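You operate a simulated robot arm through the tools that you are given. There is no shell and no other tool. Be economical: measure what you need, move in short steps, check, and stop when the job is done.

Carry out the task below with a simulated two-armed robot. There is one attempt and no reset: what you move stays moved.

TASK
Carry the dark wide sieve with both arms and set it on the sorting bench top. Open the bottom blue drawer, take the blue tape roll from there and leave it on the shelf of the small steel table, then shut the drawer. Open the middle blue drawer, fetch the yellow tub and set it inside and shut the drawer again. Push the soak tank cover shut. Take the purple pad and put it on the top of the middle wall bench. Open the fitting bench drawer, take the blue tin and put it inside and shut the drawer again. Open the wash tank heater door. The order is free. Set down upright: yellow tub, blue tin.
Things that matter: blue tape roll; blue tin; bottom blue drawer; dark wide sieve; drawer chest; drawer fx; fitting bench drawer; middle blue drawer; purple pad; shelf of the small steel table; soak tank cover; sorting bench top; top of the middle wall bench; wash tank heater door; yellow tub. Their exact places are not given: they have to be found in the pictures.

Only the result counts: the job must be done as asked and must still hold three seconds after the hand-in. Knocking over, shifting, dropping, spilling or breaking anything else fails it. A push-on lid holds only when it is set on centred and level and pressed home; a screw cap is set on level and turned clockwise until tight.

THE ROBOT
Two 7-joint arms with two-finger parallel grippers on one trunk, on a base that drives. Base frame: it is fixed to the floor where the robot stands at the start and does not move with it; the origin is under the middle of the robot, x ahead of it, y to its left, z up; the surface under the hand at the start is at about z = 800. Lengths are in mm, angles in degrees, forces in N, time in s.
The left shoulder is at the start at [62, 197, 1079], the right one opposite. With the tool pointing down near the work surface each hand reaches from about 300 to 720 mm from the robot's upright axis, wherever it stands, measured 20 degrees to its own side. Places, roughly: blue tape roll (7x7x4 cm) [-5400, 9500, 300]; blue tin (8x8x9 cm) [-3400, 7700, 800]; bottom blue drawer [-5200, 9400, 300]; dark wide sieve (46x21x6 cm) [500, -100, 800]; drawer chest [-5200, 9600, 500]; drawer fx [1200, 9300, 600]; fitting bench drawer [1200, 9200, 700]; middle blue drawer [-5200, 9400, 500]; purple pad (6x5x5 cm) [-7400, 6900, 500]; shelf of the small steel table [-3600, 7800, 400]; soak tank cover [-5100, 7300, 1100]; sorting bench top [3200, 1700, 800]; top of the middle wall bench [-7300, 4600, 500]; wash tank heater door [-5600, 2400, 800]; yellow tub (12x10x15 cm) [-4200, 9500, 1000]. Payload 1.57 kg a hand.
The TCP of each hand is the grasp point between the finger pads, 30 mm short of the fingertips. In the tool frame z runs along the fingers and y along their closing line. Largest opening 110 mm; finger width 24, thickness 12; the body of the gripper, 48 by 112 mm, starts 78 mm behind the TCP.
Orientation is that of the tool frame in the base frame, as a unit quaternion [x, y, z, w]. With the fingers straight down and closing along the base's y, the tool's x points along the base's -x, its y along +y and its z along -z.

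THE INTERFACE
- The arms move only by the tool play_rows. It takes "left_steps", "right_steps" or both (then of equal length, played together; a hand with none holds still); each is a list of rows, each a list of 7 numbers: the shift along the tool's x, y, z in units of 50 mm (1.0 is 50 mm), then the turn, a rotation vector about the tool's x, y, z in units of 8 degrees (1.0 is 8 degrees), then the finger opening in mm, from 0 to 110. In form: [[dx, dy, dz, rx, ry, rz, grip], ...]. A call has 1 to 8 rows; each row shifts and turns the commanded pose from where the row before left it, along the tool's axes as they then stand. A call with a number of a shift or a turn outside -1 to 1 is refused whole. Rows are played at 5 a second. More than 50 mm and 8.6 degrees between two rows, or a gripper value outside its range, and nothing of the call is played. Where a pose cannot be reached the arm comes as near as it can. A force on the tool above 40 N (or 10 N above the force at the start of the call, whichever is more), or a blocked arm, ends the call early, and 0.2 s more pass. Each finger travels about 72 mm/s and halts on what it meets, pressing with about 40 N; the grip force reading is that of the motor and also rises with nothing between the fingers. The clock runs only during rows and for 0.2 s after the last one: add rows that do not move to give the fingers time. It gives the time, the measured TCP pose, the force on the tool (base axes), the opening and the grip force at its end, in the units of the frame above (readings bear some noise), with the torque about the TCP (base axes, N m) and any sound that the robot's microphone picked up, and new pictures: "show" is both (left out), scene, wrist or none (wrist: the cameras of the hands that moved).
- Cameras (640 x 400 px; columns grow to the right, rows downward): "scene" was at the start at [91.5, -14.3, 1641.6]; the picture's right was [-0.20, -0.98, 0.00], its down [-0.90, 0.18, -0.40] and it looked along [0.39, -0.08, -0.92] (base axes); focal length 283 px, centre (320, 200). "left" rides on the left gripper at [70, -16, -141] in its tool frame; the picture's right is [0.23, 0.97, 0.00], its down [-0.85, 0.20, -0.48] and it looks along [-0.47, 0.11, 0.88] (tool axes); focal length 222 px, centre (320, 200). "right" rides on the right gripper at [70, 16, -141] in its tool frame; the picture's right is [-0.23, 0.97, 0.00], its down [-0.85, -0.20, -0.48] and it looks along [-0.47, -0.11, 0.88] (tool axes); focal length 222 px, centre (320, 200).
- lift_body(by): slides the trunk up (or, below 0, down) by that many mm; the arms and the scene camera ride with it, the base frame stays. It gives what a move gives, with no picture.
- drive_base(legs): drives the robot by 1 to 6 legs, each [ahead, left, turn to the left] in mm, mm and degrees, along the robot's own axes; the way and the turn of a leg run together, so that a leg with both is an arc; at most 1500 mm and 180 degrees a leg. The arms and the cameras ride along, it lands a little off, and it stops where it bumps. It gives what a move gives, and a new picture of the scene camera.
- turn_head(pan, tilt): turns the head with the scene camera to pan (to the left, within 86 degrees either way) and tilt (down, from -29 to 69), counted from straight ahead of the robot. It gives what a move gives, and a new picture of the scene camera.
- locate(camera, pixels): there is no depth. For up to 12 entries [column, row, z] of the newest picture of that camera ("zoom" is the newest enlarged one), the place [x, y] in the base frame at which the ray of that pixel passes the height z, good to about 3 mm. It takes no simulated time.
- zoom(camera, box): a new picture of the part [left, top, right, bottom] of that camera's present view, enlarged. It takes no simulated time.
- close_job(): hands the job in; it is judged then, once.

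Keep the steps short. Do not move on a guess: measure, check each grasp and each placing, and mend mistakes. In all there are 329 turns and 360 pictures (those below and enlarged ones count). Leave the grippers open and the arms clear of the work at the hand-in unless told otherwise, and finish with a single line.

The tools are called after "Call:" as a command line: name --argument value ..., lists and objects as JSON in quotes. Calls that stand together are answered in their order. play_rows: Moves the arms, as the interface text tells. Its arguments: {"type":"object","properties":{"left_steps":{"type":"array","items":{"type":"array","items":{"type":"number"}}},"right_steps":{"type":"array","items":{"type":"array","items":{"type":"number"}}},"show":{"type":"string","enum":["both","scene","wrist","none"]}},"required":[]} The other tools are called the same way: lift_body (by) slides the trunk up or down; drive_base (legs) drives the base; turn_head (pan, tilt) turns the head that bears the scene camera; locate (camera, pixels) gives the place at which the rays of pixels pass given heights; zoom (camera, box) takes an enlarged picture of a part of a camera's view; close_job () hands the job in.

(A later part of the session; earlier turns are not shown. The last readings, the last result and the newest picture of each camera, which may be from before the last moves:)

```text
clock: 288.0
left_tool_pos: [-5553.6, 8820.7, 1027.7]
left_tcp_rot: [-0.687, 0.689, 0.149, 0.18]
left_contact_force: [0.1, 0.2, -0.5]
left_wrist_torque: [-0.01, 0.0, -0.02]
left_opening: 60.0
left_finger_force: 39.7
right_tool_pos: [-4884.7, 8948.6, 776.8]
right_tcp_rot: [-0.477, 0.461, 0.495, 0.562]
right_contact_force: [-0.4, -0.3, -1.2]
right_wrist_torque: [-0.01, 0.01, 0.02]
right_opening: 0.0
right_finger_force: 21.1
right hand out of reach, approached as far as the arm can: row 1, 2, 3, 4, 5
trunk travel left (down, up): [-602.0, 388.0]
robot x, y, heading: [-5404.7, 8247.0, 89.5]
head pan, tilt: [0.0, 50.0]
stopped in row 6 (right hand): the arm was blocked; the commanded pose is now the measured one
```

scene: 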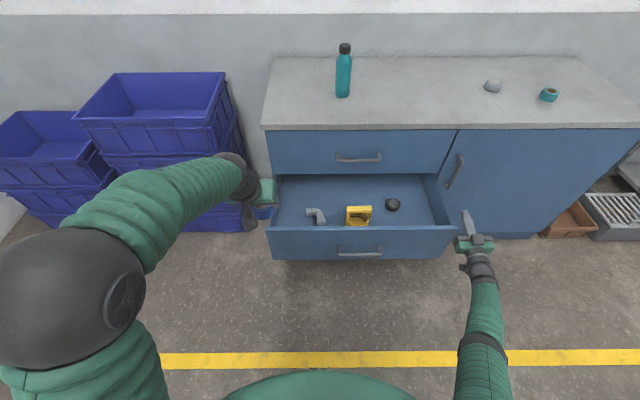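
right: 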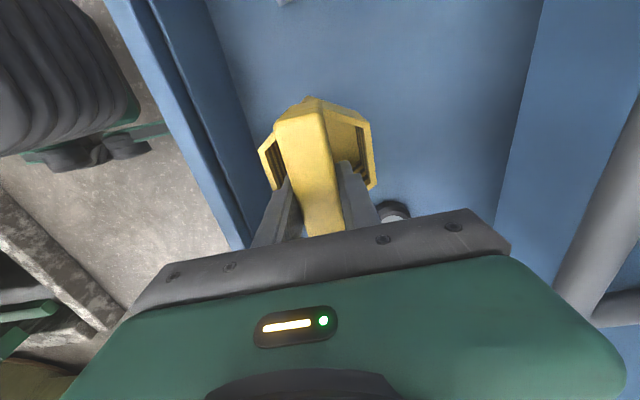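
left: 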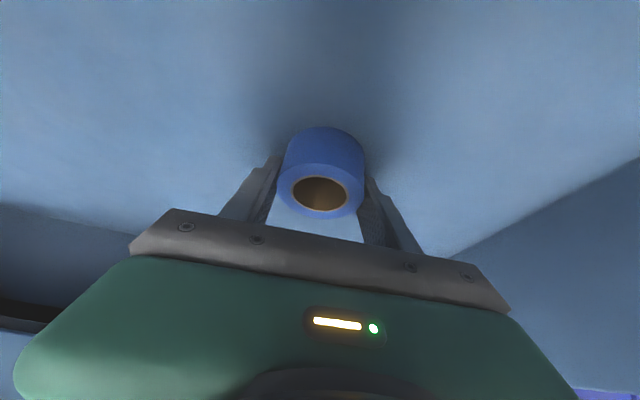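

The arm is stretched out. I pull it straight back toward the body in small rows.

Call:
play_rows --right_steps '[[0, 0.3, -0.8, 0, 0, 0, 0], [0, 0.3, -0.8, 0, 0, 0, 0], [0, 0.3, -0.8, 0, 0, 0, 0], [0, 0.3, -0.8, 0, 0, 0, 0], [0, 0, 0, 0, 0, 0, 0]]' --show "scene"

```text
clock: 289.1
left_tool_pos: [-5554.1, 8818.7, 1027.1]
left_tcp_rot: [-0.686, 0.689, 0.149, 0.181]
left_contact_force: [-0.9, -0.5, -0.5]
left_wrist_torque: [0.0, 0.0, 0.02]
left_opening: 60.4
left_finger_force: 40.2
right_tool_pos: [-4863.8, 8888.8, 770.0]
right_tcp_rot: [-0.469, 0.406, 0.494, 0.608]
right_contact_force: [0.5, 0.5, 0.2]
right_wrist_torque: [0.01, -0.01, 0.01]
right_opening: 0.0
right_finger_force: 21.5
right hand out of reach, approached as far as the arm can: row 1, 2, 3, 4
trunk travel left (down, up): [-602.0, 388.0]
robot x, y, heading: [-5404.8, 8244.6, 90.0]
head pan, tilt: [0.0, 50.0]
stopped in row 5 (right hand): the arm was blocked; the commanded pose is now the measured one
```

scene: 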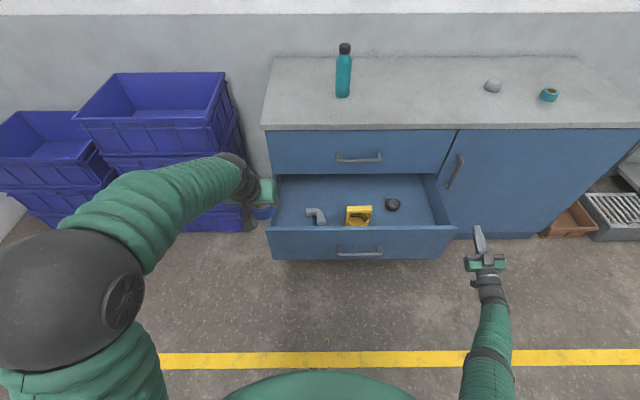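

I try pitching the hand back down (tool y +) to free the joints.

Call:
play_rows --right_steps '[[0, 0, 0, 0, 1, 0, 0], [0, 0, 0, 0, 1, 0, 0], [0, 0, 0, 0, 1, 0, 0], [0, 0, 0, 0, 1, 0, 0], [0, 0, 0, 0, 1, 0, 0], [0, 0, 0, 0, 1, 0, 0], [0, 0, 0, 0, 1, 0, 0], [0, 0, 0, 0, 1, 0, 0]]' --show "scene"

```text
clock: 290.9
left_tool_pos: [-5554.9, 8821.5, 1025.8]
left_tcp_rot: [-0.686, 0.689, 0.148, 0.181]
left_contact_force: [0.3, 0.7, -1.1]
left_wrist_torque: [0.0, -0.03, -0.01]
left_opening: 60.2
left_finger_force: 40.1
right_tool_pos: [-4829.6, 8937.4, 706.9]
right_tcp_rot: [-0.661, 0.667, 0.169, 0.298]
right_contact_force: [-0.4, 0.3, -0.2]
right_wrist_torque: [0.02, -0.02, -0.02]
right_opening: 0.1
right_finger_force: 21.1
right hand out of reach, approached as far as the arm can: row 1, 2, 3, 4, 5, 8
trunk travel left (down, up): [-602.0, 388.0]
robot x, y, heading: [-5408.0, 8249.2, 89.7]
head pan, tilt: [0.0, 50.0]
```

scene: 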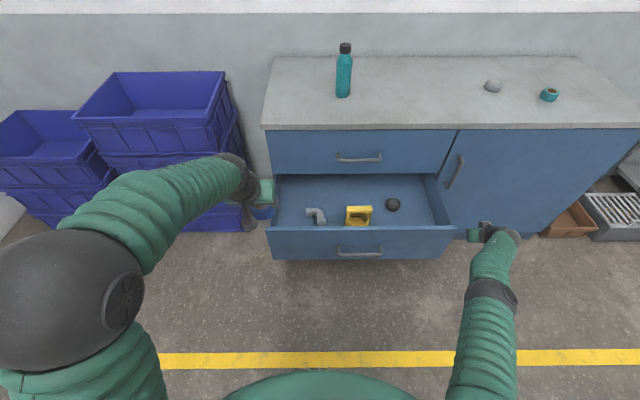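

Better. Now I pull the hand back toward the body and left, keeping it pointing down.

Call:
play_rows --right_steps '[[0.6, 0.3, -0.4, 0, 0, 0, 0], [0.6, 0.3, -0.4, 0, 0, 0, 0], [0.6, 0.3, -0.4, 0, 0, 0, 0], [0.6, 0.3, -0.4, 0, 0.5, 0, 0], [0.6, 0.3, -0.4, 0, 0.5, 0, 0], [0, 0.5, 0, 0, 0.5, 0, 0], [0, 0.5, 0, 0, 0.5, 0, 0], [0, 0.5, 0, 0, 0.5, 0, 0]]' --show "scene"

```text
clock: 292.7
left_tool_pos: [-5554.7, 8820.6, 1026.0]
left_tcp_rot: [-0.686, 0.689, 0.149, 0.181]
left_contact_force: [1.1, 0.3, -0.9]
left_wrist_torque: [0.0, 0.02, 0.0]
left_opening: 60.1
left_finger_force: 40.0
right_tool_pos: [-4989.7, 8764.9, 668.2]
right_tcp_rot: [-0.681, 0.708, 0.053, 0.178]
right_contact_force: [-0.1, -0.2, 0.4]
right_wrist_torque: [0.0, 0.02, -0.01]
right_opening: 0.0
right_finger_force: 21.0
trunk travel left (down, up): [-602.0, 388.0]
robot x, y, heading: [-5408.1, 8248.5, 89.8]
head pan, tilt: [0.0, 50.0]
```

scene: 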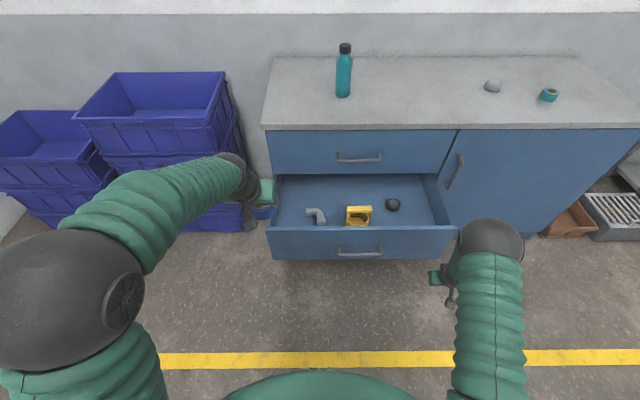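

The arm is back to normal. I move the right hand left 110 mm and the left hand inward and up.

Call:
play_rows --right_steps '[[0.3, 0.45, 0, 0, 0, 0, 0], [0.3, 0.45, 0, 0, 0, 0, 0], [0.3, 0.45, 0, 0, 0, 0, 0], [0.3, 0.45, 0, 0, 0, 0, 0], [0.3, 0.45, 0, 0, 0, 0, 0]]' --left_steps '[[-0.25, -0.52, -0.55, 0, 0, 0, 45], [-0.25, -0.52, -0.55, 0, 0, 0, 45], [-0.25, -0.52, -0.55, 0, 0, 0, 45], [-0.25, -0.52, -0.55, 0, 0, 0, 45], [-0.25, -0.52, -0.55, 0, 0, 0, 45]]' --show "none"

Call:
play_rows --right_steps '[[0, 0, 0, 0, -1, 0, 0], [0, 0, 0, 0, -1, 0, 0], [0, 0, 0, 0, -1, 0, 0], [0, 0, 0, 0, -1, 0, 0], [0, 0, 0, 0, -1, 0, 0], [0, 0, 0, 0, -1, 0, 0], [0, 0, 0, 0, -1, 0, 0], [0, 0, 0, 0, -1, 0, 0]]' --show "scene"

```text
clock: 293.9
left_tool_pos: [-5432.8, 8812.0, 1185.3]
left_tcp_rot: [-0.687, 0.688, 0.15, 0.181]
left_contact_force: [-0.6, 0.2, -0.3]
left_wrist_torque: [-0.02, -0.02, -0.03]
left_opening: 60.1
left_finger_force: 39.3
right_tool_pos: [-5099.2, 8706.0, 627.2]
right_tcp_rot: [-0.68, 0.709, 0.054, 0.178]
right_contact_force: [-0.4, -0.3, 0.7]
right_wrist_torque: [0.02, 0.0, 0.03]
right_opening: 0.0
right_finger_force: 21.4
trunk travel left (down, up): [-602.0, 388.0]
robot x, y, heading: [-5406.7, 8244.6, 89.7]
head pan, tilt: [0.0, 50.0]
```

```text
clock: 295.7
left_tool_pos: [-5432.8, 8812.1, 1184.5]
left_tcp_rot: [-0.686, 0.689, 0.149, 0.181]
left_contact_force: [-0.1, -0.3, 0.1]
left_wrist_torque: [0.0, 0.0, 0.0]
left_opening: 60.5
left_finger_force: 39.6
right_tool_pos: [-5098.8, 8703.7, 624.5]
right_tcp_rot: [0.549, -0.506, -0.407, -0.526]
right_contact_force: [1.3, 0.5, -0.2]
right_wrist_torque: [0.02, 0.02, 0.0]
right_opening: 0.0
right_finger_force: 21.7
trunk travel left (down, up): [-602.0, 388.0]
robot x, y, heading: [-5408.3, 8244.8, 90.0]
head pan, tilt: [0.0, 50.0]
```

scene: 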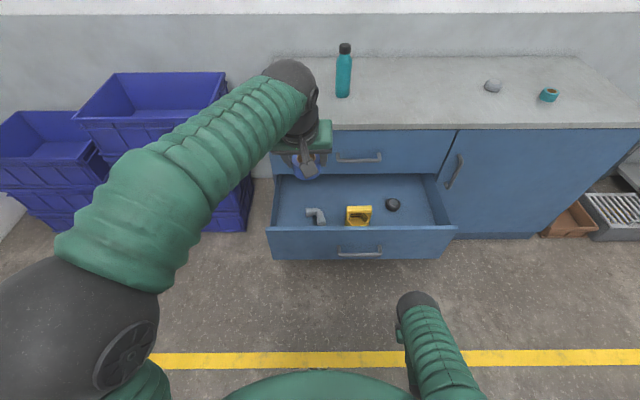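

The fist now points ahead. I lower 60, extend the arm 150, and drive ahead to push.

Call:
lift_body --by -60

Call:
play_rows --right_steps '[[0, 0, 0.8, 0, 0, 0, 0], [0, 0, 0.8, 0, 0, 0, 0], [0, 0, 0.8, 0, 0, 0, 0], [0, 0, 0.8, 0, 0, 0, 0], [0, 0, 0, 0, 0, 0, 0]]' --show "none"

Call:
drive_base --legs '[[280, 0, 0]]'

```text
clock: 296.7
left_tool_pos: [-5433.7, 8811.7, 1124.8]
left_tcp_rot: [-0.686, 0.689, 0.149, 0.181]
left_contact_force: [0.6, -0.1, -0.7]
left_wrist_torque: [0.01, 0.03, -0.02]
left_opening: 60.1
left_finger_force: 40.3
right_tool_pos: [-5100.8, 8703.8, 564.9]
right_tcp_rot: [0.549, -0.508, -0.404, -0.526]
right_contact_force: [-0.4, -0.4, -1.1]
right_wrist_torque: [0.01, 0.01, 0.01]
right_opening: 0.1
right_finger_force: 21.4
trunk travel left (down, up): [-542.0, 448.0]
robot x, y, heading: [-5408.3, 8248.3, 90.0]
head pan, tilt: [0.0, 50.0]
```

```text
clock: 297.9
left_tool_pos: [-5433.0, 8811.4, 1124.8]
left_tcp_rot: [-0.686, 0.689, 0.149, 0.181]
left_contact_force: [-0.1, -0.1, -0.1]
left_wrist_torque: [0.04, -0.01, 0.01]
left_opening: 60.3
left_finger_force: 40.1
right_tool_pos: [-5084.8, 8860.2, 549.4]
right_tcp_rot: [0.549, -0.507, -0.407, -0.526]
right_contact_force: [-0.3, -0.7, 1.0]
right_wrist_torque: [0.02, 0.02, -0.05]
right_opening: 0.0
right_finger_force: 21.3
trunk travel left (down, up): [-542.0, 448.0]
robot x, y, heading: [-5407.9, 8246.8, 89.6]
head pan, tilt: [0.0, 50.0]
```

```text
clock: 299.9
left_tool_pos: [-5427.8, 9089.3, 1123.9]
left_tcp_rot: [-0.684, 0.69, 0.149, 0.181]
left_contact_force: [0.1, -0.7, 0.0]
left_wrist_torque: [0.02, 0.01, 0.02]
left_opening: 60.0
left_finger_force: 39.9
right_tool_pos: [-5079.9, 9136.1, 549.5]
right_tcp_rot: [0.549, -0.508, -0.405, -0.526]
right_contact_force: [-0.1, -0.6, 0.0]
right_wrist_torque: [0.0, -0.02, 0.0]
right_opening: 0.0
right_finger_force: 20.8
trunk travel left (down, up): [-542.0, 448.0]
robot x, y, heading: [-5405.5, 8525.6, 89.2]
head pan, tilt: [0.0, 50.0]
```

scene: 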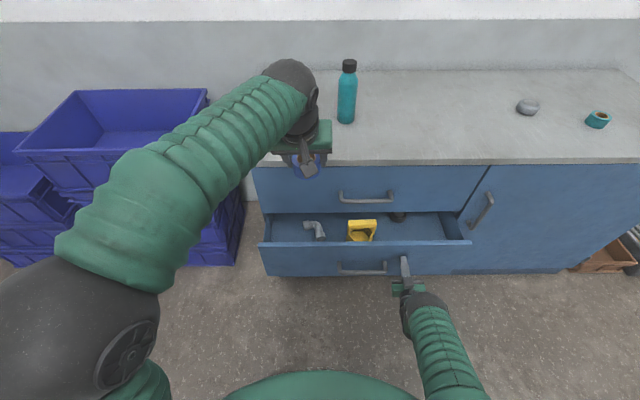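

Call:
drive_base --legs '[[100, 0, 0]]'

Call:
play_rows --right_steps '[[0, 0, 0.4, 0, 0, 0, 0], [0, 0, 0.4, 0, 0, 0, 0], [0, 0, 0.2, 0, 0, 0, 0], [0, 0, 0.1, 0, 0, 0, 0], [0, 0, 0, 0, 0, 0, 0]]' --show "scene"

```text
clock: 301.0
left_tool_pos: [-5428.6, 9189.9, 1124.8]
left_tcp_rot: [-0.685, 0.69, 0.148, 0.18]
left_contact_force: [-0.3, 0.5, -0.4]
left_wrist_torque: [-0.02, 0.02, -0.01]
left_opening: 60.1
left_finger_force: 40.6
right_tool_pos: [-5079.8, 9236.6, 550.4]
right_tcp_rot: [0.548, -0.507, -0.407, -0.526]
right_contact_force: [0.9, 0.8, -0.8]
right_wrist_torque: [0.02, -0.01, -0.04]
right_opening: 0.3
right_finger_force: 21.6
trunk travel left (down, up): [-542.0, 448.0]
robot x, y, heading: [-5407.3, 8622.5, 89.4]
head pan, tilt: [0.0, 50.0]
```

scene: 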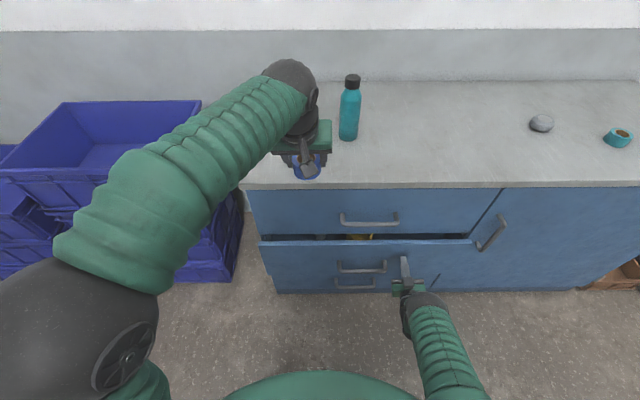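

```text
clock: 301.6
left_tool_pos: [-5428.1, 9181.7, 1127.2]
left_tcp_rot: [-0.684, 0.69, 0.15, 0.182]
left_contact_force: [-0.3, -0.5, -1.1]
left_wrist_torque: [-0.04, 0.01, 0.0]
left_opening: 60.4
left_finger_force: 40.2
right_tool_pos: [-5081.0, 9286.7, 571.9]
right_tcp_rot: [0.54, -0.497, -0.418, -0.536]
right_contact_force: [-4.0, -37.9, 6.1]
right_wrist_torque: [0.47, 0.05, 0.47]
right_opening: 0.0
right_finger_force: 21.0
trunk travel left (down, up): [-542.0, 448.0]
robot x, y, heading: [-5404.1, 8624.3, 89.6]
head pan, tilt: [0.0, 50.0]
stopped in row 3 (right hand): the force on the tool passed its limit at 128 N (the readings are from after the stop); the commanded pose is now the measured one
```

scene: 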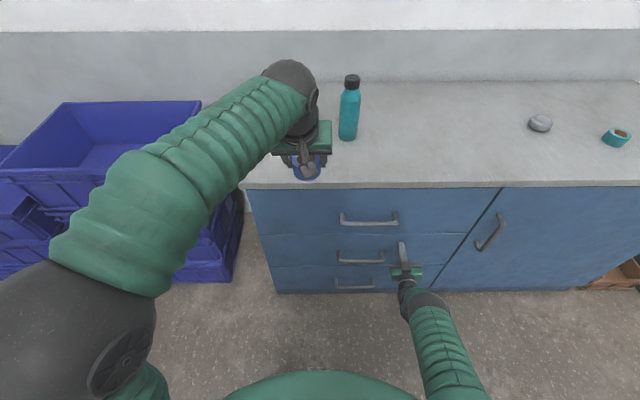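

Both drawers are shut. I withdraw the right hand and return it to pointing down.

Call:
play_rows --right_steps '[[0, 0, -1, 0, 0, 0, 0], [0, 0, -1, 0, 0, 0, 0], [0, 0, -1, 0, 0, 0, 0], [0, 0, -1, 0, 0, 0, 0], [0, 0, 0, 0, 1, 0, 60], [0, 0, 0, 0, 1, 0, 60], [0, 0, 0, 0, 1, 0, 60], [0, 0, 0, 0, 1, 0, 60]]' --show "scene"

Call:
play_rows --right_steps '[[0, 0, 0, 0, 1, 0, 60], [0, 0, 0, 0, 1, 0, 60], [0, 0, 0, 0, 1, 0, 60], [0, 0, 0, 0, 1, 0, 60], [0, 0, 0, 0, 1, 0, 60], [0, 0, 0, 0, 1, 0, 60], [0, 0, 0, 0, 0.5, 0, 60]]' --show "none"

Call:
drive_base --legs '[[50, 0, 0], [0, 0, -90], [1500, 0, 0], [1350, 0, 0]]'

```text
clock: 303.4
left_tool_pos: [-5427.4, 9187.2, 1126.3]
left_tcp_rot: [-0.684, 0.69, 0.149, 0.182]
left_contact_force: [-0.6, -1.0, -0.3]
left_wrist_torque: [0.0, -0.03, 0.04]
left_opening: 60.2
left_finger_force: 39.8
right_tool_pos: [-5099.1, 9087.0, 586.8]
right_tcp_rot: [0.636, -0.626, -0.251, -0.375]
right_contact_force: [-0.9, -1.1, 0.2]
right_wrist_torque: [-0.01, 0.01, -0.02]
right_opening: 59.8
right_finger_force: 0.0
trunk travel left (down, up): [-542.0, 448.0]
robot x, y, heading: [-5405.2, 8623.8, 89.5]
head pan, tilt: [0.0, 50.0]
```

scene: 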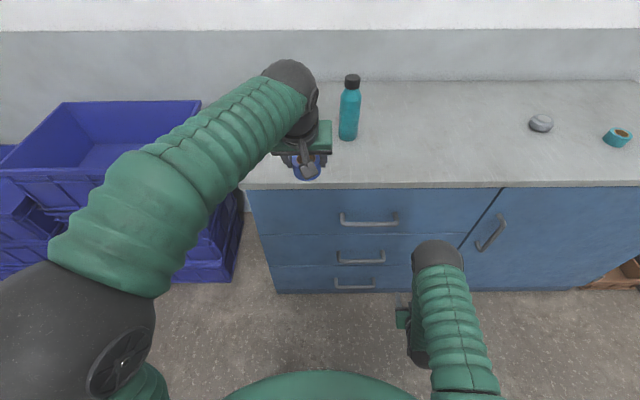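

```text
clock: 305.0
left_tool_pos: [-5426.7, 9187.4, 1125.7]
left_tcp_rot: [-0.685, 0.69, 0.15, 0.181]
left_contact_force: [0.3, 0.0, -0.9]
left_wrist_torque: [0.01, -0.01, -0.03]
left_opening: 60.0
left_finger_force: 39.5
right_tool_pos: [-5099.3, 9088.1, 586.3]
right_tcp_rot: [-0.68, 0.729, -0.052, 0.063]
right_contact_force: [-0.1, -1.0, 0.7]
right_wrist_torque: [0.0, -0.02, -0.04]
right_opening: 59.8
right_finger_force: 0.0
trunk travel left (down, up): [-542.0, 448.0]
robot x, y, heading: [-5405.9, 8625.1, 89.6]
head pan, tilt: [0.0, 50.0]
```

```text
clock: 314.7
left_tool_pos: [-3730.9, 8584.5, 1126.0]
left_tcp_rot: [0.034, 0.971, -0.03, 0.233]
left_contact_force: [0.5, -0.2, -0.5]
left_wrist_torque: [0.02, -0.01, 0.0]
left_opening: 60.3
left_finger_force: 40.0
right_tool_pos: [-3858.4, 8263.7, 581.3]
right_tcp_rot: [0.073, 0.994, -0.08, -0.008]
right_contact_force: [-2.8, -1.3, -1.1]
right_wrist_torque: [0.3, -0.48, -0.19]
right_opening: 59.9
right_finger_force: 0.1
trunk travel left (down, up): [-542.0, 448.0]
robot x, y, heading: [-4290.9, 8595.2, -4.2]
head pan, tilt: [0.0, 50.0]
stopped in leg 3: the force on the tool passed its limit at 118 N (the readings are from after the stop); the commanded pose is now the measured one
```

scene: 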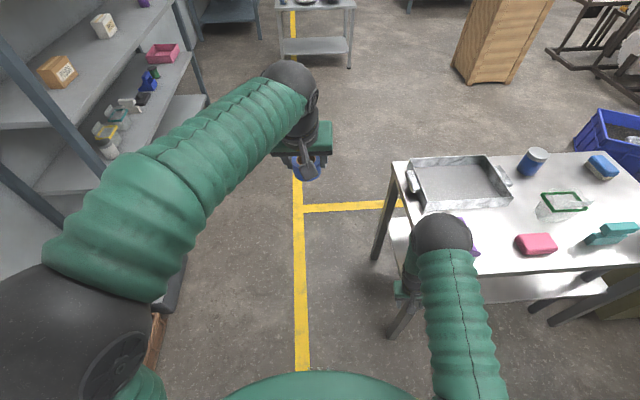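

The right hand bumped the steel table's corner leg because I drove at y≈8595. I back off and check that nothing on the table moved.

Call:
drive_base --legs '[[-150, 0, 4.2], [0, 170, 0]]'

Call:
lift_body --by 300

Call:
turn_head --pan -30 --tilt 40

```text
clock: 317.2
left_tool_pos: [-3885.3, 8807.5, 1128.0]
left_tcp_rot: [-0.004, 0.972, -0.02, 0.235]
left_contact_force: [-0.5, -0.4, -0.9]
left_wrist_torque: [-0.01, -0.04, 0.01]
left_opening: 60.6
left_finger_force: 40.1
right_tool_pos: [-3987.7, 8477.5, 583.3]
right_tcp_rot: [0.033, 0.996, -0.079, -0.004]
right_contact_force: [1.1, -0.8, -0.4]
right_wrist_torque: [0.07, 0.01, 0.0]
right_opening: 60.0
right_finger_force: 0.1
trunk travel left (down, up): [-542.0, 448.0]
robot x, y, heading: [-4442.7, 8773.2, 0.3]
head pan, tilt: [0.0, 50.0]
```

scene: 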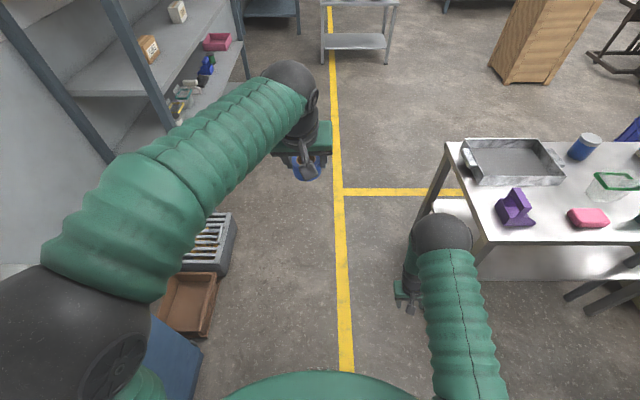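

```text
clock: 320.2
left_tool_pos: [-3887.4, 8809.1, 1428.4]
left_tcp_rot: [-0.004, 0.972, -0.021, 0.236]
left_contact_force: [-0.5, 0.3, -0.9]
left_wrist_torque: [-0.01, -0.03, -0.02]
left_opening: 60.1
left_finger_force: 40.1
right_tool_pos: [-3987.3, 8479.3, 885.3]
right_tcp_rot: [0.034, 0.996, -0.08, -0.002]
right_contact_force: [0.0, -0.8, -0.8]
right_wrist_torque: [-0.01, -0.02, 0.03]
right_opening: 59.8
right_finger_force: 0.0
trunk travel left (down, up): [-842.0, 148.0]
robot x, y, heading: [-4441.3, 8776.6, 0.3]
head pan, tilt: [0.0, 50.0]
```

```text
clock: 321.1
left_tool_pos: [-3888.7, 8809.4, 1428.0]
left_tcp_rot: [-0.005, 0.971, -0.021, 0.237]
left_contact_force: [0.1, -1.3, -0.5]
left_wrist_torque: [0.0, -0.04, -0.01]
left_opening: 60.4
left_finger_force: 40.0
right_tool_pos: [-3987.7, 8478.9, 885.1]
right_tcp_rot: [0.033, 0.996, -0.081, -0.003]
right_contact_force: [-0.2, 0.8, -1.0]
right_wrist_torque: [0.03, -0.03, 0.01]
right_opening: 59.7
right_finger_force: 0.0
trunk travel left (down, up): [-842.0, 148.0]
robot x, y, heading: [-4444.1, 8777.3, 0.5]
head pan, tilt: [-30.0, 40.0]
```

scene: 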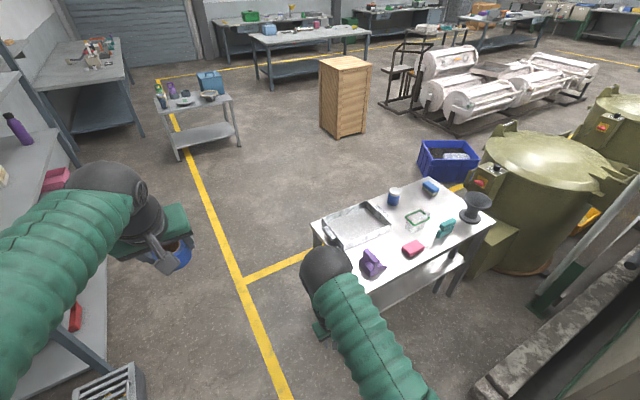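

Call:
locate --camera "scene" --pixels '[[393, 204, 800], [494, 222, 800], [311, 222, 800], [425, 178, 800], [372, 270, 800]]'

```text
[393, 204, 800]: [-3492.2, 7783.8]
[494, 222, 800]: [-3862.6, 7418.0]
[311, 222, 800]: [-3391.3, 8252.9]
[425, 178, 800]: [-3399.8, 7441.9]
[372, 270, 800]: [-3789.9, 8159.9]
```

The table's items are in place (its top is nearer z≈745). I go on along y≈8790 to x≈−2350, then move to the east side of the table and turn to face it.

Call:
drive_base --legs '[[1050, 20, 0], [1050, 0, 0], [0, -730, 0], [0, 0, 179.5]]'

Call:
turn_head --pan 0 --tilt 40

```text
clock: 342.8
left_tool_pos: [-2843.2, 8030.7, 1428.4]
left_tcp_rot: [0.971, 0.028, -0.236, -0.015]
left_contact_force: [0.6, -1.0, -0.5]
left_wrist_torque: [-0.02, 0.03, -0.03]
left_opening: 60.1
left_finger_force: 40.3
right_tool_pos: [-2758.5, 8366.4, 884.7]
right_tcp_rot: [0.997, -0.009, 0.002, -0.081]
right_contact_force: [-1.0, -0.3, -0.1]
right_wrist_torque: [0.0, -0.04, -0.01]
right_opening: 60.1
right_finger_force: 0.0
trunk travel left (down, up): [-842.0, 148.0]
robot x, y, heading: [-2288.4, 8092.6, -176.5]
head pan, tilt: [-30.0, 40.0]
```

scene: 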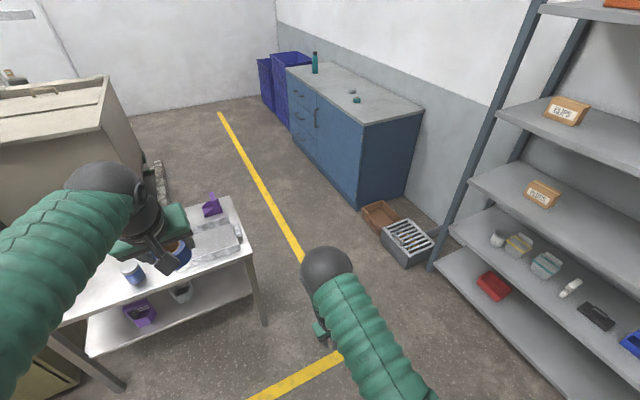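

```text
clock: 343.7
left_tool_pos: [-2842.2, 8031.7, 1428.7]
left_tcp_rot: [0.971, 0.028, -0.237, -0.016]
left_contact_force: [0.3, -0.2, -0.1]
left_wrist_torque: [0.02, 0.02, 0.02]
left_opening: 60.2
left_finger_force: 40.5
right_tool_pos: [-2757.2, 8366.1, 886.2]
right_tcp_rot: [0.997, -0.01, 0.0, -0.082]
right_contact_force: [0.3, -0.2, -0.6]
right_wrist_torque: [0.02, -0.01, -0.02]
right_opening: 60.0
right_finger_force: 0.0
trunk travel left (down, up): [-842.0, 148.0]
robot x, y, heading: [-2290.4, 8091.7, -177.0]
head pan, tilt: [0.0, 40.0]
```

scene: 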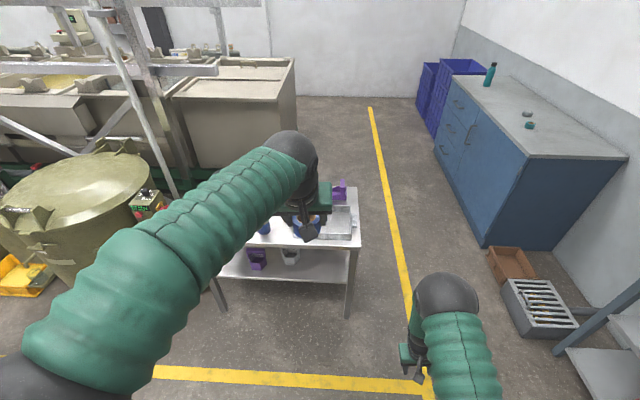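

I lower the trunk 600 so the arm can reach under the table top.

Call:
lift_body --by -400

Call:
lift_body --by -200

Call:
turn_head --pan 0 --tilt 25

```text
clock: 347.6
left_tool_pos: [-2840.9, 8031.6, 1030.2]
left_tcp_rot: [0.971, 0.028, -0.237, -0.015]
left_contact_force: [0.1, -0.5, -0.4]
left_wrist_torque: [0.02, 0.01, -0.03]
left_opening: 60.1
left_finger_force: 39.9
right_tool_pos: [-2757.1, 8365.9, 485.0]
right_tcp_rot: [0.997, -0.01, 0.0, -0.081]
right_contact_force: [-0.7, -0.4, 0.7]
right_wrist_torque: [0.01, 0.02, 0.01]
right_opening: 60.3
right_finger_force: 0.1
trunk travel left (down, up): [-442.0, 548.0]
robot x, y, heading: [-2290.8, 8093.0, -176.7]
head pan, tilt: [0.0, 40.0]
```

```text
clock: 349.7
left_tool_pos: [-2841.2, 8032.0, 828.9]
left_tcp_rot: [0.971, 0.028, -0.238, -0.015]
left_contact_force: [-0.4, -0.5, -0.2]
left_wrist_torque: [0.0, 0.03, 0.02]
left_opening: 60.3
left_finger_force: 40.5
right_tool_pos: [-2757.2, 8365.4, 286.0]
right_tcp_rot: [0.997, -0.01, 0.0, -0.082]
right_contact_force: [0.5, 0.1, -0.5]
right_wrist_torque: [-0.02, -0.01, -0.01]
right_opening: 60.0
right_finger_force: 0.1
trunk travel left (down, up): [-242.0, 748.0]
robot x, y, heading: [-2289.4, 8090.0, -176.6]
head pan, tilt: [0.0, 40.0]
```

```text
clock: 350.5
left_tool_pos: [-2840.8, 8030.8, 828.8]
left_tcp_rot: [0.971, 0.028, -0.237, -0.016]
left_contact_force: [0.5, -0.7, 0.0]
left_wrist_torque: [0.02, -0.02, 0.01]
left_opening: 60.2
left_finger_force: 40.0
right_tool_pos: [-2756.3, 8366.5, 285.9]
right_tcp_rot: [0.997, -0.009, -0.001, -0.081]
right_contact_force: [0.5, -0.1, -0.1]
right_wrist_torque: [0.0, 0.01, -0.02]
right_opening: 60.1
right_finger_force: 0.1
trunk travel left (down, up): [-242.0, 748.0]
robot x, y, heading: [-2288.1, 8092.6, -176.7]
head pan, tilt: [0.0, 25.0]
```

scene: 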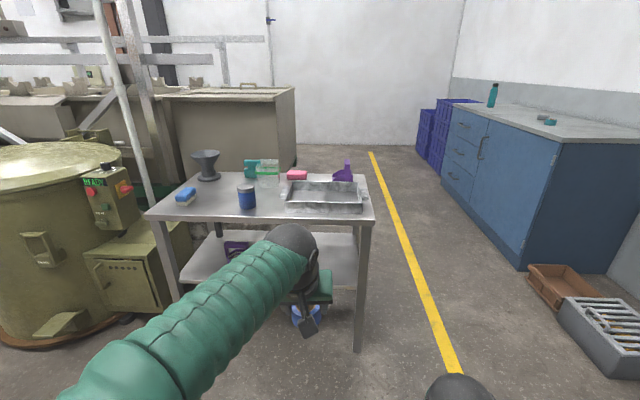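

I tilt the left hand up 16° and lower it 320 mm in the free space before the table.

Call:
play_rows --left_steps '[[0, 0, 0, 0, -1, 0, 45], [0, 0, 0, 0, -1, 0, 45], [0.62, 0, 0.75, 0, 0, 0, 45], [0.62, 0, 0.75, 0, 0, 0, 45], [0.62, 0, 0.75, 0, 0, 0, 45], [0.62, 0, 0.75, 0, 0, 0, 45], [0.62, 0, 0.75, 0, 0, 0, 45], [0.62, 0, 0.75, 0, 0, 0, 45]]' --show "both"

```text
clock: 352.0
left_tool_pos: [-2884.4, 7910.8, 746.4]
left_tcp_rot: [0.869, 0.198, -0.444, -0.087]
left_contact_force: [-0.3, 1.8, -1.6]
left_wrist_torque: [-0.13, -0.01, 0.14]
left_opening: 59.9
left_finger_force: 40.1
right_tool_pos: [-2755.6, 8365.4, 287.2]
right_tcp_rot: [0.997, -0.01, -0.001, -0.082]
right_contact_force: [1.2, -0.3, 0.1]
right_wrist_torque: [0.02, 0.0, 0.06]
right_opening: 59.7
right_finger_force: 0.1
trunk travel left (down, up): [-242.0, 748.0]
robot x, y, heading: [-2289.5, 8090.0, -176.8]
head pan, tilt: [0.0, 25.0]
stopped in row 7 (left hand): the arm was blocked; the commanded pose is now the measured one
```

scene: 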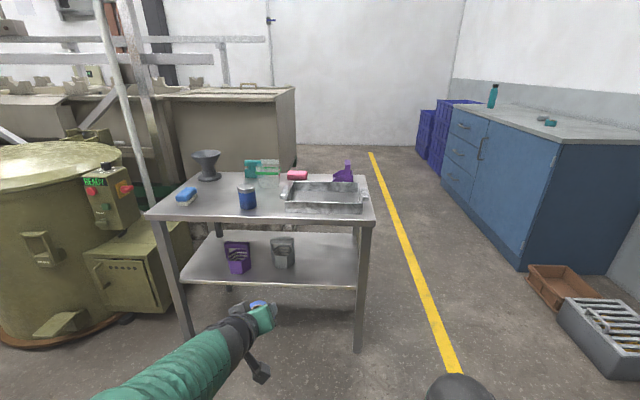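
left: 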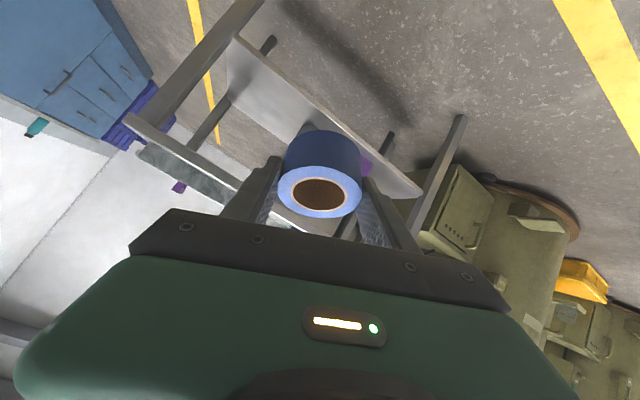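

The arm swung to another elbow pose. I try moving straight down (tool-axes mix) in small rows.

Call:
play_rows --left_steps '[[0.5, 0.22, 0.4, 0, 0, 0, 45], [0.5, 0.22, 0.4, 0, 0, 0, 45], [0.5, 0.22, 0.4, 0, 0, 0, 45], [0.5, 0.22, 0.4, 0, 0, 0, 45]]' --show "scene"

```text
clock: 352.6
left_tool_pos: [-2884.4, 7874.0, 768.3]
left_tcp_rot: [0.821, 0.257, -0.487, -0.149]
left_contact_force: [-0.3, -0.4, -1.1]
left_wrist_torque: [-0.02, -0.01, 0.02]
left_opening: 60.0
left_finger_force: 39.6
right_tool_pos: [-2755.6, 8365.9, 288.7]
right_tcp_rot: [0.997, -0.011, -0.002, -0.081]
right_contact_force: [-0.4, -0.6, 0.4]
right_wrist_torque: [-0.02, -0.03, 0.01]
right_opening: 60.1
right_finger_force: 0.1
trunk travel left (down, up): [-242.0, 748.0]
robot x, y, heading: [-2290.9, 8090.0, -176.7]
head pan, tilt: [0.0, 25.0]
stopped in row 2 (left hand): the arm was blocked; the commanded pose is now the measured one
```

scene: 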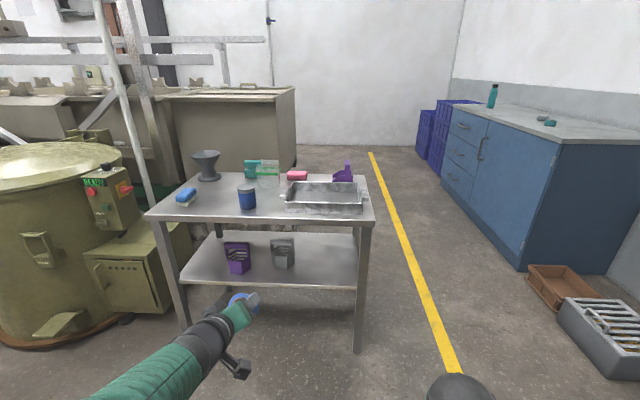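

I recover as I did with the right arm: pitch the hand back down.

Call:
play_rows --left_steps '[[0, 0, 0, 0, 1, 0, 45], [0, 0, 0, 0, 1, 0, 45], [0, 0, 0, 0, 1, 0, 45], [0, 0, 0, 0, 1, 0, 45], [0, 0, 0, 0, 1, 0, 45], [0, 0, 0, 0, 1, 0, 45], [0, 0, 0, 0, 0, 0, 45]]' --show "scene"

```text
clock: 354.2
left_tool_pos: [-2886.7, 7882.1, 765.0]
left_tcp_rot: [0.941, 0.177, -0.163, -0.237]
left_contact_force: [0.1, 0.6, -0.7]
left_wrist_torque: [-0.02, 0.02, 0.02]
left_opening: 60.3
left_finger_force: 40.2
left hand out of reach, approached as far as the arm can: row 1, 2
right_tool_pos: [-2756.6, 8366.9, 287.9]
right_tcp_rot: [0.997, -0.01, -0.002, -0.083]
right_contact_force: [-0.9, 0.4, -0.6]
right_wrist_torque: [0.0, -0.01, -0.02]
right_opening: 59.8
right_finger_force: 0.1
trunk travel left (down, up): [-242.0, 748.0]
robot x, y, heading: [-2290.7, 8090.2, -176.8]
head pan, tilt: [0.0, 25.0]
```

scene: 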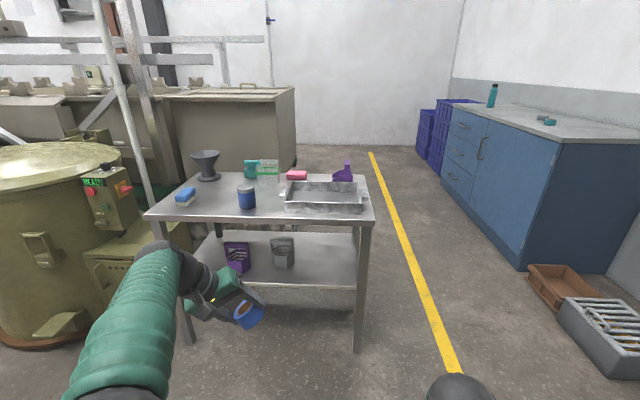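

I straighten the roll (~32°) while lowering the hand.

Call:
play_rows --left_steps '[[0, 0, 0.6, -0.51, -0.2, 0.575, 45], [0, 0, 0.6, -0.51, -0.2, 0.575, 45], [0, 0, 0.6, -0.51, -0.2, 0.575, 45], [0.1, 0, 0.6, -0.51, -0.2, 0.575, 45], [0.1, 0, 0.6, -0.51, -0.2, 0.575, 45], [0.3, 0, 0.6, 0, 0, 0, 45], [0.3, 0, 0.6, 0, 0, 0, 45]]' --show "scene"

```text
clock: 355.6
left_tool_pos: [-2942.1, 7834.6, 605.3]
left_tcp_rot: [0.962, 0.103, -0.253, -0.013]
left_contact_force: [-0.1, 0.8, -0.1]
left_wrist_torque: [-0.01, -0.04, 0.0]
left_opening: 59.9
left_finger_force: 40.6
right_tool_pos: [-2757.0, 8365.7, 285.7]
right_tcp_rot: [0.997, -0.011, -0.003, -0.081]
right_contact_force: [-0.1, 0.1, 0.4]
right_wrist_torque: [0.03, 0.02, 0.0]
right_opening: 60.1
right_finger_force: 0.0
trunk travel left (down, up): [-242.0, 748.0]
robot x, y, heading: [-2292.7, 8088.8, -176.6]
head pan, tilt: [0.0, 25.0]
stopped in row 7 (left hand): the arm was blocked; the commanded pose is now the measured one
```

scene: 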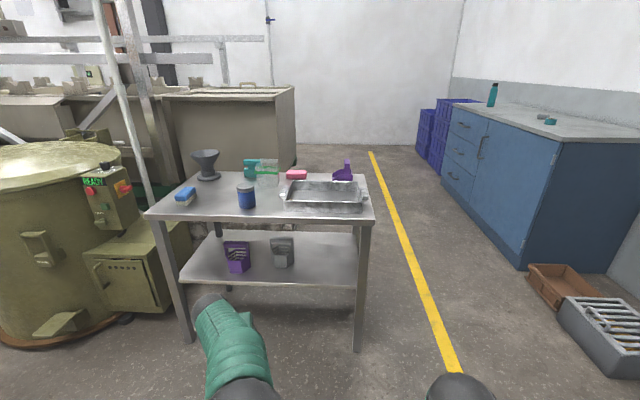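

Good orientation again. I draw it back toward the body and down.

Call:
play_rows --left_steps '[[0.85, 0, -0.3, 0, 0, 0, 45], [0.85, 0, -0.3, 0, 0, 0, 45], [0.85, -0.1, -0.3, 0, 0, 0, 45], [0.85, -0.1, -0.2, 0, 0, 0, 45], [0.4, -0.3, 0.7, 0, 0, 0, 45], [0.4, -0.3, 0.7, 0, 0, 0, 45]]' --show "scene"

```text
clock: 356.3
left_tool_pos: [-2841.9, 7751.2, 591.9]
left_tcp_rot: [0.949, 0.194, -0.248, 0.021]
left_contact_force: [0.0, -0.1, -0.4]
left_wrist_torque: [-0.03, -0.02, -0.01]
left_opening: 60.0
left_finger_force: 40.1
right_tool_pos: [-2755.5, 8366.0, 290.9]
right_tcp_rot: [0.997, -0.011, -0.003, -0.082]
right_contact_force: [0.8, -0.9, 0.3]
right_wrist_torque: [-0.01, -0.02, 0.01]
right_opening: 59.9
right_finger_force: 0.1
trunk travel left (down, up): [-242.0, 748.0]
robot x, y, heading: [-2286.9, 8090.4, -176.6]
head pan, tilt: [0.0, 25.0]
stopped in row 3 (left hand): the arm was blocked; the commanded pose is now the measured one
```

scene: 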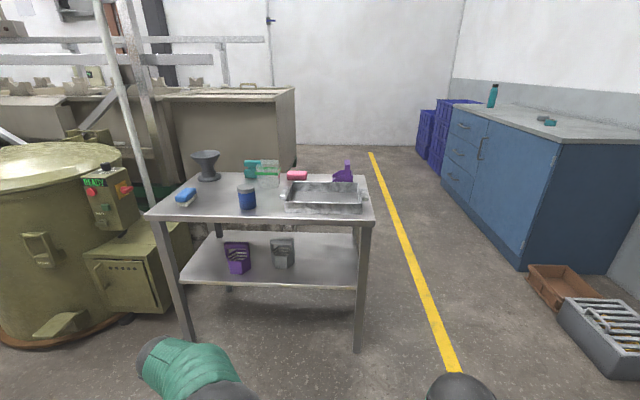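

I look at the left arm itself to understand the block.

Call:
turn_head --pan 45 --tilt 60

```text
clock: 357.4
left_tool_pos: [-2844.2, 7753.7, 592.1]
left_tcp_rot: [0.949, 0.193, -0.248, 0.018]
left_contact_force: [-0.2, -0.2, -0.2]
left_wrist_torque: [0.01, 0.0, -0.02]
left_opening: 60.5
left_finger_force: 39.8
right_tool_pos: [-2754.5, 8365.9, 288.2]
right_tcp_rot: [0.997, -0.011, -0.004, -0.081]
right_contact_force: [0.5, 0.6, 0.7]
right_wrist_torque: [0.02, 0.01, 0.0]
right_opening: 60.2
right_finger_force: 0.0
trunk travel left (down, up): [-242.0, 748.0]
robot x, y, heading: [-2289.2, 8090.6, -176.8]
head pan, tilt: [45.0, 60.0]
```

scene: 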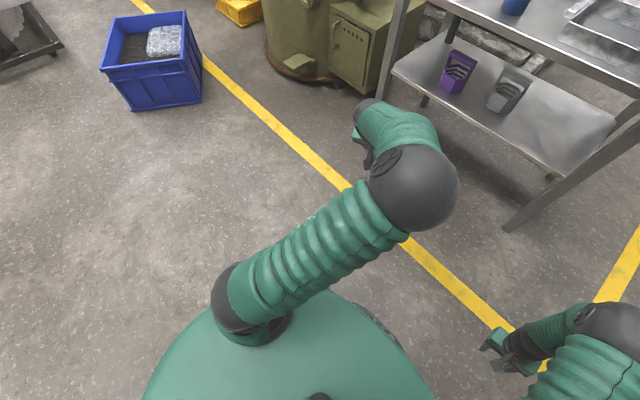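

The elbow has flipped inward. As with the right arm, I stretch the arm out to the front-left and then pull it back so the elbow falls outward.

Call:
play_rows --left_steps '[[-0.5, 0.6, 0.2, 0, 0, 0, 45], [-0.5, 0.6, 0.2, 0, 0, 0, 45], [-0.5, 0.6, 0.2, 0, 0, 0, 45], [-0.5, 0.6, 0.2, 0, 0, 0, 45], [-0.5, 0.6, 0.2, 0, 0, 0, 45], [-0.5, 0.6, 0.2, 0, 0, 0, 45]]' --show "none"

Call:
play_rows --left_steps '[[0, 0.3, 0, 0, 0.8, 0, 45], [0, 0, 0, 0, 0.8, 0, 45], [0, 0, 0, 0, 0.8, 0, 45], [0.6, -0.2, -0.3, 0, 0, 0, 45], [0.6, -0.2, -0.3, 0, 0, 0, 45], [0.6, -0.2, -0.3, 0, 0, 0, 45]]' --show "scene"

```text
clock: 358.8
left_tool_pos: [-2920.2, 7522.1, 598.8]
left_tcp_rot: [0.949, 0.193, -0.248, 0.017]
left_contact_force: [0.5, 0.4, -0.6]
left_wrist_torque: [0.02, 0.01, -0.01]
left_opening: 60.3
left_finger_force: 39.8
right_tool_pos: [-2755.5, 8365.5, 290.3]
right_tcp_rot: [0.997, -0.011, -0.003, -0.082]
right_contact_force: [0.1, -0.8, 0.6]
right_wrist_torque: [0.04, 0.01, 0.01]
right_opening: 59.9
right_finger_force: 0.1
trunk travel left (down, up): [-242.0, 748.0]
robot x, y, heading: [-2288.9, 8091.3, -177.1]
head pan, tilt: [45.0, 60.0]
```

```text
clock: 360.2
left_tool_pos: [-2819.6, 7600.4, 625.9]
left_tcp_rot: [0.975, 0.193, -0.113, -0.008]
left_contact_force: [0.1, 0.4, -0.7]
left_wrist_torque: [-0.02, -0.01, 0.0]
left_opening: 60.2
left_finger_force: 39.8
left hand out of reach, approached as far as the arm can: row 2, 3
right_tool_pos: [-2755.5, 8366.5, 289.7]
right_tcp_rot: [0.997, -0.011, -0.003, -0.081]
right_contact_force: [0.6, 0.0, -0.1]
right_wrist_torque: [-0.01, 0.01, 0.02]
right_opening: 59.9
right_finger_force: 0.1
trunk travel left (down, up): [-242.0, 748.0]
robot x, y, heading: [-2289.8, 8090.4, -176.8]
head pan, tilt: [45.0, 60.0]
```

scene: 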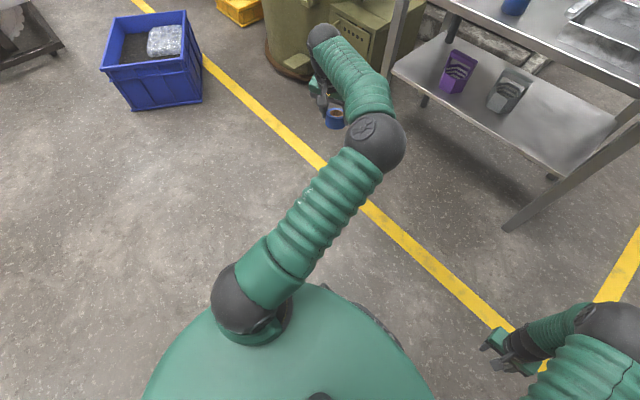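

Call:
play_rows --left_steps '[[-0.7, 0.3, 0.4, 0, 0, 0, 45], [-0.7, 0.3, 0.4, 0, 0, 0, 45], [-0.7, 0.3, 0.4, 0, 0, 0, 45], [-0.7, 0.3, 0.4, 0, 0, 0, 45], [-0.7, 0, 0.4, 0, 0, 0, 45], [-0.3, -0.8, 0.1, 0, 0, 0, 45], [0, -0.9, 0, 0, 0, 0, 45], [0, -0.9, 0, 0, 0, 0, 45]]' --show "scene"

```text
clock: 362.0
left_tool_pos: [-2958.7, 7648.6, 561.3]
left_tcp_rot: [0.974, 0.194, -0.113, -0.008]
left_contact_force: [0.2, 0.2, -1.0]
left_wrist_torque: [-0.01, 0.02, 0.0]
left_opening: 60.1
left_finger_force: 40.0
left hand out of reach, approached as far as the arm can: row 3, 4, 5, 6
right_tool_pos: [-2755.9, 8365.3, 289.5]
right_tcp_rot: [0.997, -0.01, -0.004, -0.081]
right_contact_force: [-0.2, 0.0, 0.6]
right_wrist_torque: [0.0, 0.0, -0.01]
right_opening: 60.1
right_finger_force: 0.1
trunk travel left (down, up): [-242.0, 748.0]
robot x, y, heading: [-2290.7, 8091.2, -176.6]
head pan, tilt: [45.0, 60.0]
```

scene: 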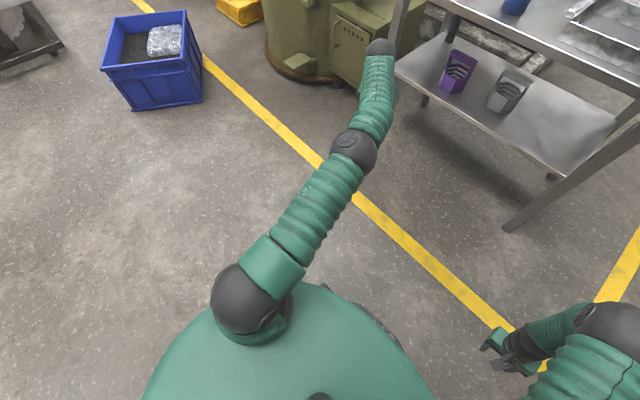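

The elbow is now on the outer side. I bring the hand right, back and down.

Call:
play_rows --left_steps '[[0.2, -0.8, 0, 0, 0, 0, 45], [0.3, -0.8, 0, 0, 0, 0, 45], [0.4, -0.7, 0, 0, 0, 0, 45], [0.5, -0.6, 0.2, 0, 0, 0, 45], [0.5, -0.4, 0.4, 0, 0, 0, 45], [0.3, -0.2, 0.7, 0, 0, 0, 45], [0.3, -0.2, 0.7, 0, 0, 0, 45]]' --show "scene"

```text
clock: 363.8
left_tool_pos: [-2941.9, 7827.5, 455.4]
left_tcp_rot: [0.967, 0.225, -0.122, -0.011]
left_contact_force: [-0.1, -0.7, -0.7]
left_wrist_torque: [0.0, 0.0, 0.0]
left_opening: 59.9
left_finger_force: 40.3
right_tool_pos: [-2753.9, 8366.0, 289.0]
right_tcp_rot: [0.997, -0.011, -0.004, -0.081]
right_contact_force: [0.5, 0.1, 0.4]
right_wrist_torque: [-0.01, 0.0, -0.05]
right_opening: 60.0
right_finger_force: 0.0
trunk travel left (down, up): [-242.0, 748.0]
robot x, y, heading: [-2289.3, 8092.5, -176.7]
head pan, tilt: [45.0, 60.0]
stopped in row 7 (left hand): the arm was blocked; the commanded pose is now the measured one
```

scene: 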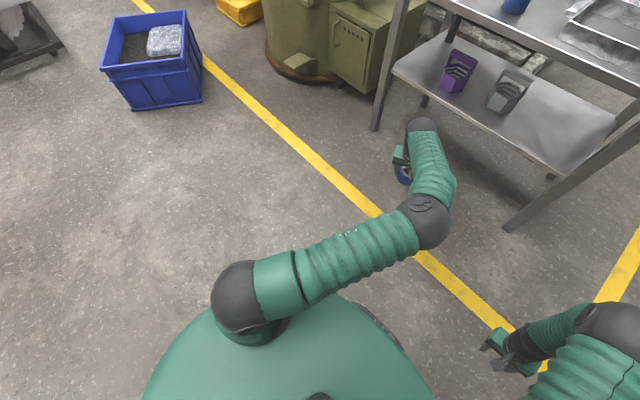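

I keep this elbow pose (it suits reaching forward-low) and turn the hand level: pitch ~40° down, no roll.

Call:
play_rows --left_steps '[[0, 0, 0, 0.208, -0.73, 0.51, 45], [0, 0, 0, 0.208, -0.73, 0.51, 45], [0, 0, 0, 0.208, -0.73, 0.51, 45], [0, 0, 0, 0.208, -0.73, 0.51, 45], [0, 0, 0, 0.208, -0.73, 0.51, 45], [0, 0, 0, 0.208, -0.73, 0.51, 45], [0, 0, 0, 0, 0, 0, 45]]' --show "scene"

```text
clock: 365.4
left_tool_pos: [-2940.1, 7820.0, 458.2]
left_tcp_rot: [0.906, 0.006, -0.424, 0.003]
left_contact_force: [0.1, -0.8, -0.8]
left_wrist_torque: [0.0, 0.0, -0.03]
left_opening: 59.9
left_finger_force: 39.7
right_tool_pos: [-2754.9, 8365.1, 292.1]
right_tcp_rot: [0.997, -0.011, -0.004, -0.081]
right_contact_force: [-0.6, -0.3, 0.4]
right_wrist_torque: [-0.02, -0.01, -0.01]
right_opening: 59.8
right_finger_force: 0.0
trunk travel left (down, up): [-242.0, 748.0]
robot x, y, heading: [-2289.1, 8091.8, -176.7]
head pan, tilt: [45.0, 60.0]
```

scene: 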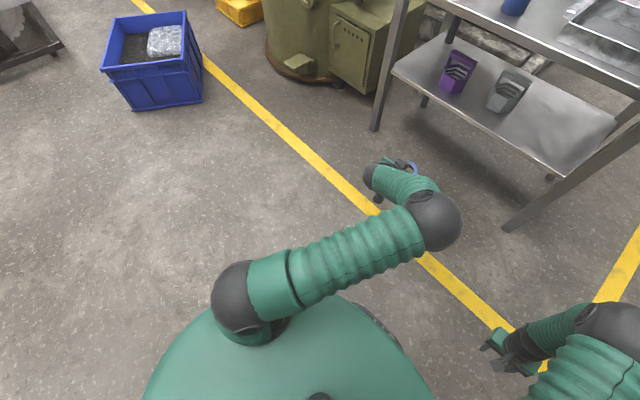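

The pose is exactly as wanted. I look at the shelf to measure its height and free room.

Call:
turn_head --pan 5 --tilt 30

Call:
locate --camera "scene" --pixels '[[355, 300, 400], [250, 290, 400]]'

```text
clock: 366.4
left_tool_pos: [-2941.0, 7820.6, 455.7]
left_tcp_rot: [0.906, 0.006, -0.423, 0.003]
left_contact_force: [0.6, 0.2, -0.8]
left_wrist_torque: [0.01, -0.03, 0.02]
left_opening: 60.1
left_finger_force: 39.8
right_tool_pos: [-2755.3, 8366.5, 289.3]
right_tcp_rot: [0.997, -0.011, -0.004, -0.081]
right_contact_force: [0.6, 0.3, 0.4]
right_wrist_torque: [0.0, -0.03, 0.0]
right_opening: 59.8
right_finger_force: 0.1
trunk travel left (down, up): [-242.0, 748.0]
robot x, y, heading: [-2291.9, 8092.7, -176.7]
head pan, tilt: [5.0, 30.0]
```

scene: 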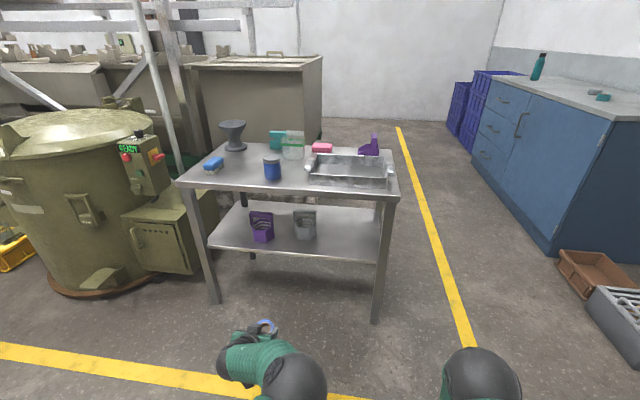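

```text
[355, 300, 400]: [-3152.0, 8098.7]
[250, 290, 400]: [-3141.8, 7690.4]
```

Call:
locate --camera "scene" --pixels '[[375, 321, 0], [218, 303, 0], [209, 245, 350], [380, 262, 350], [380, 262, 320], [209, 245, 320], [398, 199, 745], [177, 184, 745], [398, 199, 780], [262, 243, 330], [306, 240, 330], [273, 179, 745]]'

Call:
zoom --camera "scene" --box '[165, 110, 415, 330]'

```text
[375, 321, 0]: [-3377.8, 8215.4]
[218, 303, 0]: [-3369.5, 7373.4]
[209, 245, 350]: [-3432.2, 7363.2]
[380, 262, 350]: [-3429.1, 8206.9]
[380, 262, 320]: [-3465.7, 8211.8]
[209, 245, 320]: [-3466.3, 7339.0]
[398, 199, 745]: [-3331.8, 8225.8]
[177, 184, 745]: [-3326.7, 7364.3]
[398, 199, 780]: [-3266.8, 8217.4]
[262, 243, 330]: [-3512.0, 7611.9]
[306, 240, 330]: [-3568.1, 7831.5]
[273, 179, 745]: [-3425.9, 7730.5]
```

```text
1.82 times, centred on (290, 220) of scene
```

zoom: 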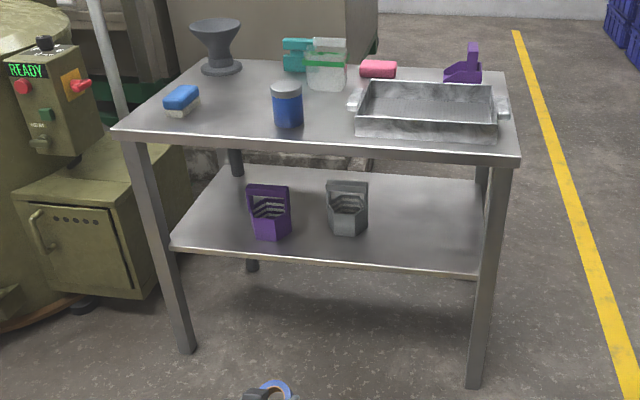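

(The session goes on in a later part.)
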